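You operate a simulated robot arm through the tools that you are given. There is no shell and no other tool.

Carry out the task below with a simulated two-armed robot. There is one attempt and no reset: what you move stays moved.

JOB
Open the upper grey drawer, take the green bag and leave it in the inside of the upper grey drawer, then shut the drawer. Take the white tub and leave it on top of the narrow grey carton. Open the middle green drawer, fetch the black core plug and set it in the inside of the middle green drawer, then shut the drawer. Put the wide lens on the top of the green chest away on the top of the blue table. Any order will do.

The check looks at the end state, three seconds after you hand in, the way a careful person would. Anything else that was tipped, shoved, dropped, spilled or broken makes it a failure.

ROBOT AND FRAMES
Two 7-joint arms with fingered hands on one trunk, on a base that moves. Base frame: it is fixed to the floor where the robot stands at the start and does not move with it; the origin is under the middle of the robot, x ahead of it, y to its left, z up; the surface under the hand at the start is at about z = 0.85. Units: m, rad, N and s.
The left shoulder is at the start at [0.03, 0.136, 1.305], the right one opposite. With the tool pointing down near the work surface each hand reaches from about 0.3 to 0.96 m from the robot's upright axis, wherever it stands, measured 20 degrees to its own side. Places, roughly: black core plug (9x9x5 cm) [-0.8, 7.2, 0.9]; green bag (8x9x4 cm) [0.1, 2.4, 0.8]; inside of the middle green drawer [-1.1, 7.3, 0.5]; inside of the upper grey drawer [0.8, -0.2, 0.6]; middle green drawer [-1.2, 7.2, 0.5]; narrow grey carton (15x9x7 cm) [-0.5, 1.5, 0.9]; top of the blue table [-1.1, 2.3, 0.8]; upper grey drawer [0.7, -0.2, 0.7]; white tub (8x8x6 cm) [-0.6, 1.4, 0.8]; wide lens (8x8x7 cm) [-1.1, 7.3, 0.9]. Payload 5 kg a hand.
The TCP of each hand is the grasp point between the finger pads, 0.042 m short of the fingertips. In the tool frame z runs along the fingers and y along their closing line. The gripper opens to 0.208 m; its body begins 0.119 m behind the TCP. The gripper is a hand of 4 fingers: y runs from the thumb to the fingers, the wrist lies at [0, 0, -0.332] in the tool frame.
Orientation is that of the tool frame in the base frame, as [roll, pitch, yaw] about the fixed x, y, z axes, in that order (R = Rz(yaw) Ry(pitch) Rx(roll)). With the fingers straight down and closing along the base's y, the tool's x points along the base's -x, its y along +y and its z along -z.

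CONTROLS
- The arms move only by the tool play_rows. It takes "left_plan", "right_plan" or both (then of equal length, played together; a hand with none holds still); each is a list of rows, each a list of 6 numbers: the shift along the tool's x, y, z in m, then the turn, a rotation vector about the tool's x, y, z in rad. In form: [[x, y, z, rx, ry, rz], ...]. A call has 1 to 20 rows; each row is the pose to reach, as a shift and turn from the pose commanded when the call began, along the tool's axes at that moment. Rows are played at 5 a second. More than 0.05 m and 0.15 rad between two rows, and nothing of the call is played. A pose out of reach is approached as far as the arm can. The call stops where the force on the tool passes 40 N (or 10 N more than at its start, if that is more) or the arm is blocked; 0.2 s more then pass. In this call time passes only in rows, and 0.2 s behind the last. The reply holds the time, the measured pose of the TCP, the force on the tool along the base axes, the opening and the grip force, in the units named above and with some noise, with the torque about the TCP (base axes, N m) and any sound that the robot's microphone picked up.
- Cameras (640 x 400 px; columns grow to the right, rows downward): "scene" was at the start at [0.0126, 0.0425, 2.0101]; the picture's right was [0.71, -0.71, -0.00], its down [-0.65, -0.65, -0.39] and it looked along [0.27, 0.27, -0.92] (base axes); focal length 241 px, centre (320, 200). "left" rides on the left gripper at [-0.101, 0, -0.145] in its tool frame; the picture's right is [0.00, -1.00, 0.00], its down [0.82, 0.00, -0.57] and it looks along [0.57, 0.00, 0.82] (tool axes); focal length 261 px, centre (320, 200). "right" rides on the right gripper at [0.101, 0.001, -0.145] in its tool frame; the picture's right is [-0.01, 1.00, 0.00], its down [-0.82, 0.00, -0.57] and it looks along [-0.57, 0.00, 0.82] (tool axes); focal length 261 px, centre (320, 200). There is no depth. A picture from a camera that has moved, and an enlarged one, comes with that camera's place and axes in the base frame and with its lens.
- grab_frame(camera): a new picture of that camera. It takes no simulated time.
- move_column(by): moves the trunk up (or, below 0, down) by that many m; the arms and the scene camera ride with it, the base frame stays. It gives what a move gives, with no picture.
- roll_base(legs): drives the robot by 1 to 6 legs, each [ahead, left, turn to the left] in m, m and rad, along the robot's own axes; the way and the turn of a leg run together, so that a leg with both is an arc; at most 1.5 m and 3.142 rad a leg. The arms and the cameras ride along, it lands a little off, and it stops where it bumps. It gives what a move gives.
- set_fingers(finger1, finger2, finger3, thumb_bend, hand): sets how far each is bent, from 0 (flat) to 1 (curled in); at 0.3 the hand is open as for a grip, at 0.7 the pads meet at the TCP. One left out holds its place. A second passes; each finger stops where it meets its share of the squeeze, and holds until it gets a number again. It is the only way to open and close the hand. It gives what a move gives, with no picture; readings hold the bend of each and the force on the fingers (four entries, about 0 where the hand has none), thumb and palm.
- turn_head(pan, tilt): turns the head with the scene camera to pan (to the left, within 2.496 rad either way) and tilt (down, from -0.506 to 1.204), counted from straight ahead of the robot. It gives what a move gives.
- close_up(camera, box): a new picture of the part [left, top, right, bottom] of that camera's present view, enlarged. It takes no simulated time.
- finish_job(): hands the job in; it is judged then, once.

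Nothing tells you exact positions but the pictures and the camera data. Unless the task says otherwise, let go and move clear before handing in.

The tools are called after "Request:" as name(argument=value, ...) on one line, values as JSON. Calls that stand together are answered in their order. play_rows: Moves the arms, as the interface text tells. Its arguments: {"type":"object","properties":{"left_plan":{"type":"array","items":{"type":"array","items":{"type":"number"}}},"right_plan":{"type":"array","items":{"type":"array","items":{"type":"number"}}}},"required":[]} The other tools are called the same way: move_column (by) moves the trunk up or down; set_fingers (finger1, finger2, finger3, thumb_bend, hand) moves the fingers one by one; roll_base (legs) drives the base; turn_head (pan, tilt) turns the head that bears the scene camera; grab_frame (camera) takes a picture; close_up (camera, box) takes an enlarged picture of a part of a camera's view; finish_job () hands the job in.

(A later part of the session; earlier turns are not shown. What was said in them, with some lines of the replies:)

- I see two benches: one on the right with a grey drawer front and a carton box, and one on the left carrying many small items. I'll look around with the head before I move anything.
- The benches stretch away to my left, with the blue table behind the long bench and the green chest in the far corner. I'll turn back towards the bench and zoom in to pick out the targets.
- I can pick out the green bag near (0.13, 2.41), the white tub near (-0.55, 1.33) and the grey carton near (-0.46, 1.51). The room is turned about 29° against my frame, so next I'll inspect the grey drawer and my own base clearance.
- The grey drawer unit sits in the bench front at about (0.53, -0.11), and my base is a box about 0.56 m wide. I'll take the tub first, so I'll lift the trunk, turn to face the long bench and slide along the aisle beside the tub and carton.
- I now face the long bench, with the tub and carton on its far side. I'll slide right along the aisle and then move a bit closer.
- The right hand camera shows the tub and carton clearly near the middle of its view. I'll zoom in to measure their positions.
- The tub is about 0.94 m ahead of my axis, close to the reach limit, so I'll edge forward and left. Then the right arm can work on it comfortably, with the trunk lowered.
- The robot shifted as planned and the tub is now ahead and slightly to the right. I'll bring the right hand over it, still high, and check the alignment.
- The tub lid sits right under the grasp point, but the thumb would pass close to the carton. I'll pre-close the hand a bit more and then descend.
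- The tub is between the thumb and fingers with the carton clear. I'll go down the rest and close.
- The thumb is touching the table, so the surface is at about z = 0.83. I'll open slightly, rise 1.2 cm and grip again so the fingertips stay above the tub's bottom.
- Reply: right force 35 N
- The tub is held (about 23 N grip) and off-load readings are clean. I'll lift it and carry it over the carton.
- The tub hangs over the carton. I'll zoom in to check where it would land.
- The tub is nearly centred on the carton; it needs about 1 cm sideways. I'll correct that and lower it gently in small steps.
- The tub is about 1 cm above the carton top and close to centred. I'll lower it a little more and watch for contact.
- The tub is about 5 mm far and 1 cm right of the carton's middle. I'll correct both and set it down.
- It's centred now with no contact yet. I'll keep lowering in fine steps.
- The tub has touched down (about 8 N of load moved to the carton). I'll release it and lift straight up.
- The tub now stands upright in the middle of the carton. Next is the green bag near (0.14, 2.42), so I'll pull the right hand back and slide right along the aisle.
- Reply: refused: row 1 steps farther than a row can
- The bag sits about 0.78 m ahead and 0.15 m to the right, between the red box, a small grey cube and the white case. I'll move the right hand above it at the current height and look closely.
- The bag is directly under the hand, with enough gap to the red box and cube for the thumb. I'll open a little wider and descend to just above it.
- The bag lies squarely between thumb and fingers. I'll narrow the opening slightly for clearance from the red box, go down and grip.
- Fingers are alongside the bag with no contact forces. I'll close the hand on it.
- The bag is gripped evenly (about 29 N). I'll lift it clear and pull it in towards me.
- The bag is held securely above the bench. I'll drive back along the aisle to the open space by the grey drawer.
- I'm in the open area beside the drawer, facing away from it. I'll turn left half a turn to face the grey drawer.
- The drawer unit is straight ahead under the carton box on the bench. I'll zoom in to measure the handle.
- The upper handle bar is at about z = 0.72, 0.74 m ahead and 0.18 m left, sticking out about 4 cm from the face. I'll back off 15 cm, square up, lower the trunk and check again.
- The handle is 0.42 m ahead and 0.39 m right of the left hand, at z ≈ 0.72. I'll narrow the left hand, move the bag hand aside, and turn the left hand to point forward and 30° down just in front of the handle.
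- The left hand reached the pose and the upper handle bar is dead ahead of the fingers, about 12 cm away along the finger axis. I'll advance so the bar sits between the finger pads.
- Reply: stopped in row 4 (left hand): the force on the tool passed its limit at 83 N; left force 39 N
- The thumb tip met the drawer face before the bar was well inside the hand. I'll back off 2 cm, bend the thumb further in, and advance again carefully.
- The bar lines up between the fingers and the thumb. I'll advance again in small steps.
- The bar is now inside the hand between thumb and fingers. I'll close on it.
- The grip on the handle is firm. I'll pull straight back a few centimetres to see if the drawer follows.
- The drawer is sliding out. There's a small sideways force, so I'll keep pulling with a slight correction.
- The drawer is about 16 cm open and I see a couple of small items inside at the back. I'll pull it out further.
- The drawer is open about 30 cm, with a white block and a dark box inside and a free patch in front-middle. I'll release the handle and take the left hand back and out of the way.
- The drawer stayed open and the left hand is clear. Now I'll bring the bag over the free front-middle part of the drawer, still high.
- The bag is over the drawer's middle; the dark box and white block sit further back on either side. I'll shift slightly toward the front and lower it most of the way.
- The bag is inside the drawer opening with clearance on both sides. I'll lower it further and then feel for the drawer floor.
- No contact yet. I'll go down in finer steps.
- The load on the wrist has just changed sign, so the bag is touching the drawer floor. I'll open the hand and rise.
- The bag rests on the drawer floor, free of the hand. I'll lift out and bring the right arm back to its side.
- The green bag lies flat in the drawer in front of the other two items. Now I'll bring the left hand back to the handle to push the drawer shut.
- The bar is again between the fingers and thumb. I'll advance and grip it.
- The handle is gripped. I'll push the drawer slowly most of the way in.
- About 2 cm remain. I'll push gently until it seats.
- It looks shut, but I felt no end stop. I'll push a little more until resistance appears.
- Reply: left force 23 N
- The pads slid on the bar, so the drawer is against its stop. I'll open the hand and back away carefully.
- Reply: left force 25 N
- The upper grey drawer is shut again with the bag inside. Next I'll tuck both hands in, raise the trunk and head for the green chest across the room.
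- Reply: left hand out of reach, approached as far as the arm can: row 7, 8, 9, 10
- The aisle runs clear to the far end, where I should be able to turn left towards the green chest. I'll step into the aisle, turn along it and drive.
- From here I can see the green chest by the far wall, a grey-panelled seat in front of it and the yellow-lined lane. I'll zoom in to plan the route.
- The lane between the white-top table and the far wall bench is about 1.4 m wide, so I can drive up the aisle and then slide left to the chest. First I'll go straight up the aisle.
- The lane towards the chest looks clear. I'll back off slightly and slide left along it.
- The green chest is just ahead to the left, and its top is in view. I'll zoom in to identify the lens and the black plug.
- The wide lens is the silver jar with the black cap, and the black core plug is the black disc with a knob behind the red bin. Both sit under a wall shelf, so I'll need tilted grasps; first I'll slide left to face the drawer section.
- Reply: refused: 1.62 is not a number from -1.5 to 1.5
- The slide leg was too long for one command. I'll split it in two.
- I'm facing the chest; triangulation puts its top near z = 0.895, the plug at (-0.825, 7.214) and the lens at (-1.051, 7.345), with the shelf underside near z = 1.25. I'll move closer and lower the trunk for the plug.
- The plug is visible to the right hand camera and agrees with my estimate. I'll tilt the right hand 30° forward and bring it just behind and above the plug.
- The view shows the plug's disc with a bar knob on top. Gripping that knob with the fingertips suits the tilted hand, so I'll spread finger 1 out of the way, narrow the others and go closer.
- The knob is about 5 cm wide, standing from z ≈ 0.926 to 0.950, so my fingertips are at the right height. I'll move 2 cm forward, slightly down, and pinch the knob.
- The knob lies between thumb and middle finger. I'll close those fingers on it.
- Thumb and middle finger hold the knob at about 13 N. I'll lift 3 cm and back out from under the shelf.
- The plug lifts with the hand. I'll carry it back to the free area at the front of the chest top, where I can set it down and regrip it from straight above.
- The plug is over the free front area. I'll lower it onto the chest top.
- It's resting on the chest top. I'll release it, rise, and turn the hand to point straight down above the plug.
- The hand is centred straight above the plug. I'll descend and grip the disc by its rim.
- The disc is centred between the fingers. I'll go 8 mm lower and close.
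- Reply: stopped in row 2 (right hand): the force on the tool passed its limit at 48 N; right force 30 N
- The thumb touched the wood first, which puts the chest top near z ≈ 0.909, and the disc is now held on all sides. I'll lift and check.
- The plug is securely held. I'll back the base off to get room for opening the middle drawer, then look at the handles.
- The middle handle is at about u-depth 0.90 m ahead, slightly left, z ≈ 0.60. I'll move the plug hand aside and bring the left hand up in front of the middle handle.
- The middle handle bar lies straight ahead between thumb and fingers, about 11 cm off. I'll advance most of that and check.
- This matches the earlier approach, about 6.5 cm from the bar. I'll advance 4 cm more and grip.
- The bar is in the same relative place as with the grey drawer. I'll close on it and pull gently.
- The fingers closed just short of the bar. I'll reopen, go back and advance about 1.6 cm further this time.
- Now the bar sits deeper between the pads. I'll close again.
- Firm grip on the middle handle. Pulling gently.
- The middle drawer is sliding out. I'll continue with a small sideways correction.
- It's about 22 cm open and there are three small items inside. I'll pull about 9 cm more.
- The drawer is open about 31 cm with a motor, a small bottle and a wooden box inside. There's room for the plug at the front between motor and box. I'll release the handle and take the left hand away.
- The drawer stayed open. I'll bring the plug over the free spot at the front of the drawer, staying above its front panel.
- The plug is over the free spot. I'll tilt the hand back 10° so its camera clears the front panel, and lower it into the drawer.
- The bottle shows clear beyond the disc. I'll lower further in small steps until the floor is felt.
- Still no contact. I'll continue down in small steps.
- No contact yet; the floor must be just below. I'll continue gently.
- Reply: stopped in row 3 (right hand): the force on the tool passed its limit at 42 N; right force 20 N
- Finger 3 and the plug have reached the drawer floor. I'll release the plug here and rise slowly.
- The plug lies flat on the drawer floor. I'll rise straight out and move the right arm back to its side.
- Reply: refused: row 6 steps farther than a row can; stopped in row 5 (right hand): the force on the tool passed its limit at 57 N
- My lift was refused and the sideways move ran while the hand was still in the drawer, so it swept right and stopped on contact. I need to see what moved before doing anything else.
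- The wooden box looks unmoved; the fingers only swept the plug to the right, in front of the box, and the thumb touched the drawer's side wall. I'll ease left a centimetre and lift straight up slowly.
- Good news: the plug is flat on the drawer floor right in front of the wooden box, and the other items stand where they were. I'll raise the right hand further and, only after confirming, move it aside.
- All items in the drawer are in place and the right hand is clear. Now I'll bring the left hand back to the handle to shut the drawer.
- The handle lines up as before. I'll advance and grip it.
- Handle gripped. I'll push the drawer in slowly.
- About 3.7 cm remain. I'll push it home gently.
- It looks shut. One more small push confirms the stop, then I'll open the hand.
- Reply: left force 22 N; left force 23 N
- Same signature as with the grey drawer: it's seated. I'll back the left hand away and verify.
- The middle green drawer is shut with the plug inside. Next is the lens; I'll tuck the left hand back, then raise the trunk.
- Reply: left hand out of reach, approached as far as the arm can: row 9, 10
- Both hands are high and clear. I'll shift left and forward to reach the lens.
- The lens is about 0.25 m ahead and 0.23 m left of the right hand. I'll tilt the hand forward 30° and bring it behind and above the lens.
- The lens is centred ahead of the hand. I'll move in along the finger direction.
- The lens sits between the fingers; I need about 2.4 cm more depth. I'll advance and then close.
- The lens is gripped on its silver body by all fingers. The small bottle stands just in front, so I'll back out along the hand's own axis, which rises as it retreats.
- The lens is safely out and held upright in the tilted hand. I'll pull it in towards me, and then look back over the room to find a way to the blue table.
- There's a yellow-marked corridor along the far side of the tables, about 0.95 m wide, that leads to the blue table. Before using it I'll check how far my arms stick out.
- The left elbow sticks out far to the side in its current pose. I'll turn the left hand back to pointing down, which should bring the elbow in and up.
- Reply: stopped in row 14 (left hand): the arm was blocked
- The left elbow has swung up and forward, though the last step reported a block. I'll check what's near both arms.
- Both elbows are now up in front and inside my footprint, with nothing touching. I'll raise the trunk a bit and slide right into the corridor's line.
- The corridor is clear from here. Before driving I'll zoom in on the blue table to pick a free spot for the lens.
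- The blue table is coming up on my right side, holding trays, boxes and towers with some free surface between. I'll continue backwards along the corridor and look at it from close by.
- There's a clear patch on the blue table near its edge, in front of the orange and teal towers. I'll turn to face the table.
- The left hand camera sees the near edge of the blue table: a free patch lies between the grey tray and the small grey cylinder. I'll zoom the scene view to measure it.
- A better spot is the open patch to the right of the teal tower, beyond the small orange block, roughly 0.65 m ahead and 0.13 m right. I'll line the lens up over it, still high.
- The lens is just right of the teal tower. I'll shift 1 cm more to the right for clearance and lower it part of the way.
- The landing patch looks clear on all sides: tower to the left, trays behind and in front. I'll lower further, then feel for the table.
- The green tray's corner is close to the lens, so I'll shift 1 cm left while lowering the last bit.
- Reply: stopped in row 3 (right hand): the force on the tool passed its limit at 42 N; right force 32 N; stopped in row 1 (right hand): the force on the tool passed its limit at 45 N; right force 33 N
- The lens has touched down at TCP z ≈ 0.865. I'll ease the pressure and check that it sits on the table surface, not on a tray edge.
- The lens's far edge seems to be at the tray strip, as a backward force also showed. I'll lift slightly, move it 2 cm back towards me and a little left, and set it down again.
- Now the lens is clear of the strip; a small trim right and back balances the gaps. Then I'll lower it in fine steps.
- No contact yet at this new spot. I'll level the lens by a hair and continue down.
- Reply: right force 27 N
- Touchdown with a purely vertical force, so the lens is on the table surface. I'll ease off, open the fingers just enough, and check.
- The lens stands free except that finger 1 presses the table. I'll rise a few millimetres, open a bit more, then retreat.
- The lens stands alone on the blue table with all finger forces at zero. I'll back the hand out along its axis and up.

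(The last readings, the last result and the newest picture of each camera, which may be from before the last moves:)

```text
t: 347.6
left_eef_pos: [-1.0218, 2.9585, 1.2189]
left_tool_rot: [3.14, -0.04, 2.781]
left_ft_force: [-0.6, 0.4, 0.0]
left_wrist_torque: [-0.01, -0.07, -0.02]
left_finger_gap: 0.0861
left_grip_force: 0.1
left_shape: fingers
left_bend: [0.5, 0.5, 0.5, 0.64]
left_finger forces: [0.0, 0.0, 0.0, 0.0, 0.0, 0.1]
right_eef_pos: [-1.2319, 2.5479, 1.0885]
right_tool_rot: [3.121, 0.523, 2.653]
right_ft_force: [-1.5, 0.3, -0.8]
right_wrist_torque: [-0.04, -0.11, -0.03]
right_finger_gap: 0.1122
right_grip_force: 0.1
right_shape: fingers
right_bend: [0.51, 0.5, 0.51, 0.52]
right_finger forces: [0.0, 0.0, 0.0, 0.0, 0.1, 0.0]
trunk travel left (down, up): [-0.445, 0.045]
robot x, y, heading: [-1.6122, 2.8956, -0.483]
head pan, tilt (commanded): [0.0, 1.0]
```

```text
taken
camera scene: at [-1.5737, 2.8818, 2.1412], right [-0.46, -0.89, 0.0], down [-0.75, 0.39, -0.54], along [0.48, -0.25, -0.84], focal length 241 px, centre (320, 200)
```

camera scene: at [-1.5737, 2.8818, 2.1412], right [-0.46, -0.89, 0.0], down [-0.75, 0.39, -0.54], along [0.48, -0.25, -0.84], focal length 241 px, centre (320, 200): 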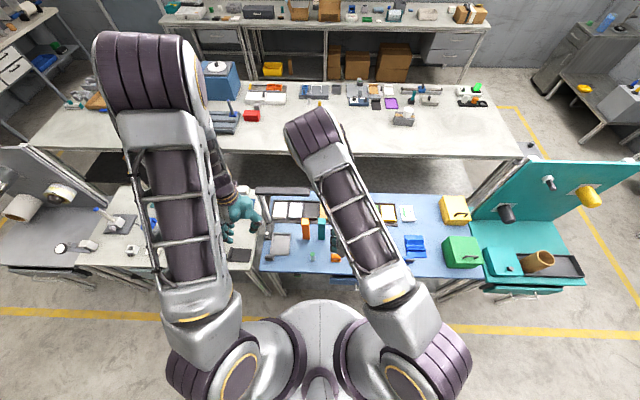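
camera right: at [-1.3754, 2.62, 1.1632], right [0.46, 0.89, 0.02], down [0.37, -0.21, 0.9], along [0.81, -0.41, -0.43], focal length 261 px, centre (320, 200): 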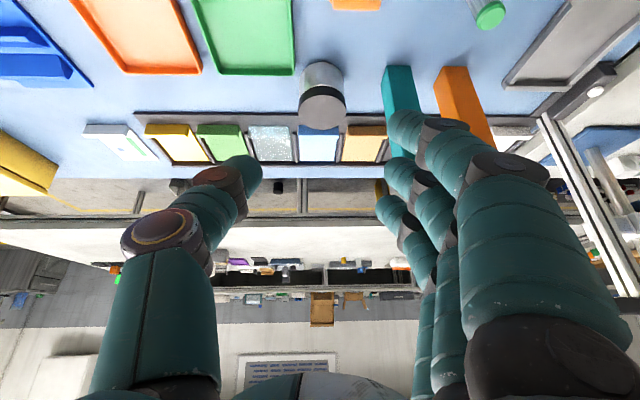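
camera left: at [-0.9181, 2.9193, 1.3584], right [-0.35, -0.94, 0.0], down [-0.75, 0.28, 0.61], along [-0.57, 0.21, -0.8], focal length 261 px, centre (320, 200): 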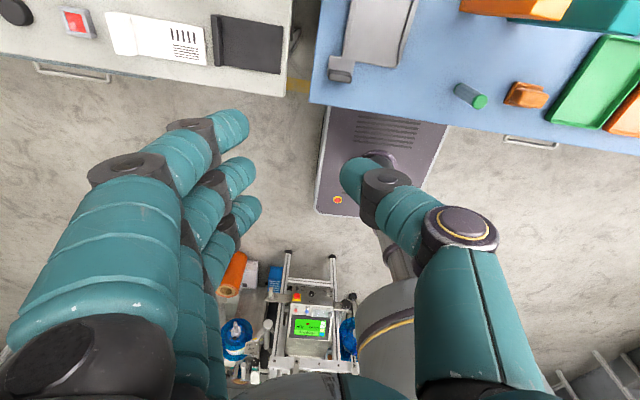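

The lens stands upright on the blue surface. I'll pull the hand back above the aisle and take a last look at the lens, and at the tub on its carton.

Request:
play_rows(right_plan=[[0.02, 0, -0.035, 0, 0, 0], [0.045, 0, -0.07, 0, 0, 0], [0.07, 0, -0.1, 0, 0, 0], [0.1, 0, -0.12, 0, 0, 0]])

Request:
close_up(camera="right", box=[160, 0, 480, 200])

Request:
close_up(camera="scene", box=[360, 80, 480, 155])

Request:
turn_head(pan=0.15, tilt=1.1)

Request:
grab_frame(camera="scene")

```text
t: 348.6
left_eef_pos: [-1.0211, 2.9579, 1.2176]
left_tool_rot: [3.14, -0.039, 2.782]
left_ft_force: [-0.5, 0.1, 0.2]
left_wrist_torque: [-0.07, 0.03, -0.04]
left_finger_gap: 0.0861
left_grip_force: 0.0
left_shape: fingers
left_bend: [0.5, 0.5, 0.5, 0.64]
left_finger forces: [0.0, 0.0, 0.1, 0.0, 0.1, 0.1]
right_eef_pos: [-1.2626, 2.5979, 1.0773]
right_tool_rot: [3.122, 0.52, 2.655]
right_ft_force: [0.0, 0.3, -0.3]
right_wrist_torque: [-0.07, 0.0, -0.01]
right_finger_gap: 0.1127
right_grip_force: 0.1
right_shape: fingers
right_bend: [0.51, 0.5, 0.51, 0.52]
right_finger forces: [0.0, 0.0, 0.1, 0.1, 0.1, 0.0]
right hand out of reach, approached as far as the arm can: row 1, 2, 3, 4
trunk travel left (down, up): [-0.445, 0.045]
robot x, y, heading: [-1.608, 2.8981, -0.473]
head pan, tilt (commanded): [0.0, 1.0]
```

```text
2.00 times, centred on (320, 100) of right
camera zoom: at [-1.4067, 2.6705, 1.1532], right [0.46, 0.89, 0.02], down [0.37, -0.21, 0.9], along [0.8, -0.41, -0.43], focal length 521 px, centre (320, 400)
```

zoom: 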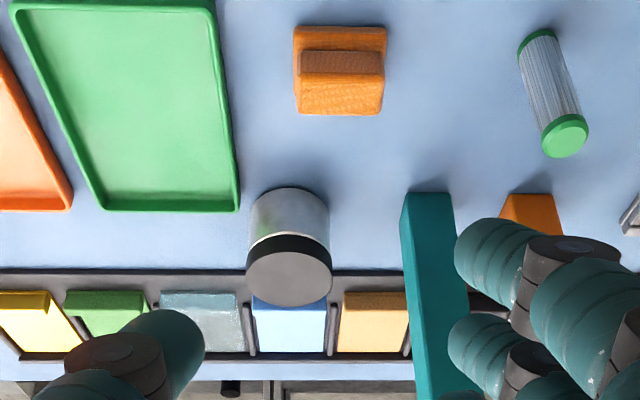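

```text
5.33 times, centred on (420, 118) of scene
camera zoom: at [-1.5723, 2.8826, 2.1411], right [-0.46, -0.89, 0.0], down [-0.75, 0.39, -0.54], along [0.48, -0.25, -0.84], focal length 1285 px, centre (-213, 640)
```

zoom: 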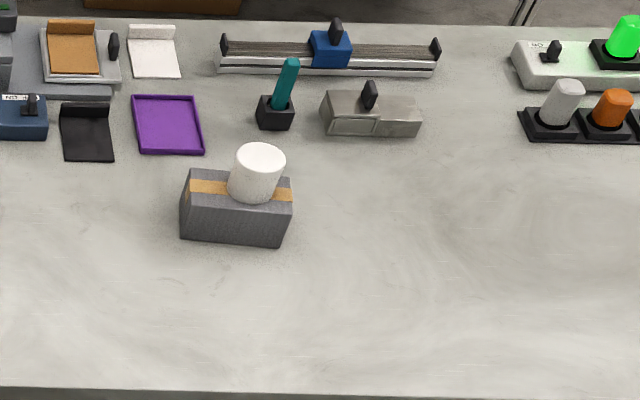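

```text
t: 349.3
left_eef_pos: [-1.0211, 2.9561, 1.2193]
left_tool_rot: [3.14, -0.042, 2.779]
left_ft_force: [0.1, 0.1, -0.2]
left_wrist_torque: [0.03, 0.02, 0.01]
left_finger_gap: 0.0861
left_grip_force: 0.0
left_shape: fingers
left_bend: [0.5, 0.5, 0.5, 0.64]
left_finger forces: [0.0, 0.0, 0.1, 0.0, 0.0, 0.0]
right_eef_pos: [-1.2626, 2.5968, 1.0775]
right_tool_rot: [3.122, 0.519, 2.653]
right_ft_force: [0.0, -0.6, -0.7]
right_wrist_torque: [0.03, 0.02, 0.03]
right_finger_gap: 0.1125
right_grip_force: 0.1
right_shape: fingers
right_bend: [0.51, 0.5, 0.51, 0.52]
right_finger forces: [0.0, 0.1, 0.0, 0.1, 0.0, 0.0]
trunk travel left (down, up): [-0.445, 0.045]
robot x, y, heading: [-1.6097, 2.9017, -0.484]
head pan, tilt (commanded): [0.15, 1.1]
```

```text
taken
camera scene: at [-1.5736, 2.892, 2.1345], right [-0.32, -0.95, 0.0], down [-0.84, 0.29, -0.45], along [0.43, -0.15, -0.89], focal length 241 px, centre (320, 200)
```

scene: 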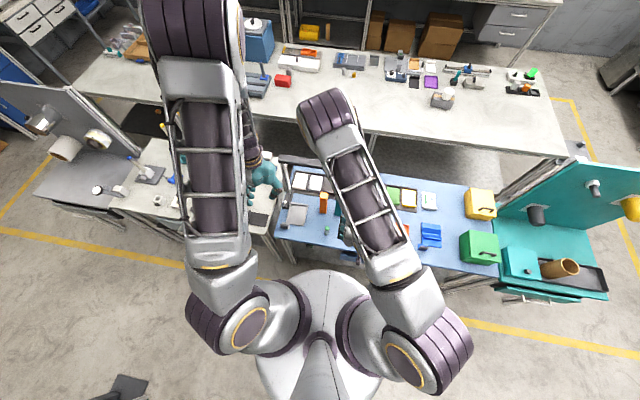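

The lens is upright and free, and the tub stands on the carton. I'll check from here that the grey drawer is still shut.

Request:
turn_head(pan=-0.15, tilt=0.6)

Request:
grab_frame(camera="scene")

Request:
close_up(camera="scene", box=[360, 80, 480, 155])

```text
t: 350.2
left_eef_pos: [-1.0199, 2.9575, 1.2187]
left_tool_rot: [3.14, -0.04, 2.78]
left_ft_force: [-0.6, 0.4, 0.6]
left_wrist_torque: [-0.01, -0.02, -0.02]
left_finger_gap: 0.0859
left_grip_force: 0.1
left_shape: fingers
left_bend: [0.5, 0.5, 0.5, 0.64]
left_finger forces: [0.0, 0.0, 0.0, 0.1, 0.1, 0.0]
right_eef_pos: [-1.2624, 2.5974, 1.0778]
right_tool_rot: [3.122, 0.521, 2.652]
right_ft_force: [0.9, -0.2, -0.1]
right_wrist_torque: [0.0, 0.01, 0.01]
right_finger_gap: 0.1125
right_grip_force: 0.1
right_shape: fingers
right_bend: [0.51, 0.5, 0.51, 0.52]
right_finger forces: [0.1, 0.1, 0.0, 0.0, 0.0, 0.0]
trunk travel left (down, up): [-0.445, 0.045]
robot x, y, heading: [-1.6085, 2.9024, -0.481]
head pan, tilt (commanded): [-0.15, 0.6]
```

```text
taken
camera scene: at [-1.5619, 2.8611, 2.173], right [-0.59, -0.81, 0.0], down [-0.46, 0.33, -0.82], along [0.67, -0.49, -0.57], focal length 241 px, centre (320, 200)
```

scene: 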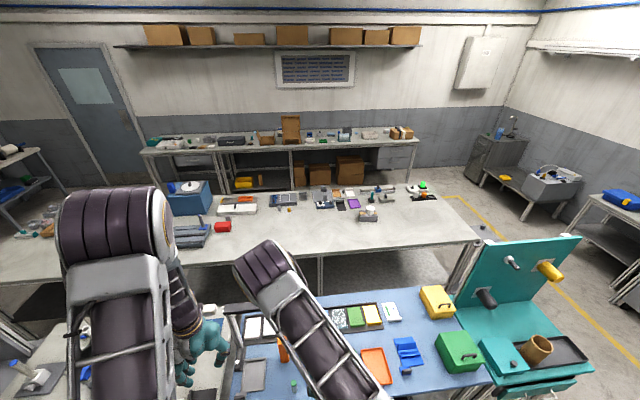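

```text
5.33 times, centred on (420, 118) of scene
camera zoom: at [-1.5619, 2.8611, 2.173], right [-0.59, -0.81, 0.0], down [-0.46, 0.33, -0.82], along [0.67, -0.49, -0.57], focal length 1285 px, centre (-213, 640)
```

zoom: 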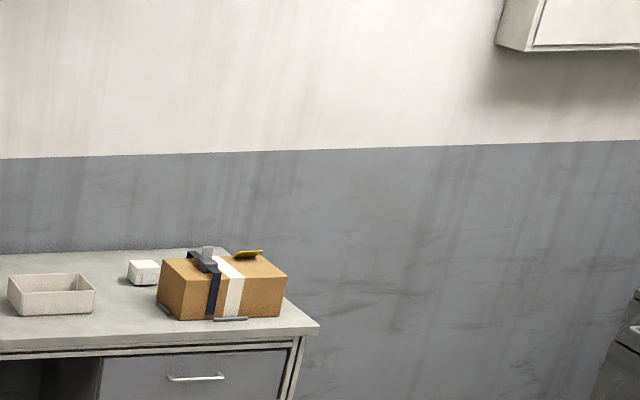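

All four parts are done. The bag is in the shut grey drawer, the tub is on the carton, the plug is in the shut green drawer, and the lens is on the blue table. Both hands are empty and clear, so I'll hand in.

Request:
finish_job()

```text
The job is handed in.
```

All four parts of the job are done and it's handed in; I haven't seen the verdict. In my last checks both hands were empty and clear.

- **Green bag:** it lies flat in the upper grey drawer, and the drawer is shut.
- **White tub:** it stands upright on the narrow grey carton.
- **Black core plug:** it lies flat in the middle green drawer, and the drawer is shut.
- **Wide lens:** it stands upright on the blue table, to the right of the teal tower. It is about 1 cm from the dark tray strip.

**Possible problem in the green drawer:** after I released the plug, a lift command was refused. The sideways move I had already sent then ran with my hand still inside. It swept the plug about 18 cm to the right, and my thumb pressed the drawer's side wall hard enough (57 N) to stop the move. The pictures afterwards showed the motor, bottle and wooden box where they had been, apart from a possible shift of a few millimetres in the box. The plug was still flat, just in front of the box.

**Harder contacts:** my left thumb hit the front of the grey drawer at up to 83 N while I was reaching for its handle. The lens first came down against the tray strip with about 10 N of sideways force, so I lifted it and set it down again. I saw no damage or movement from either.
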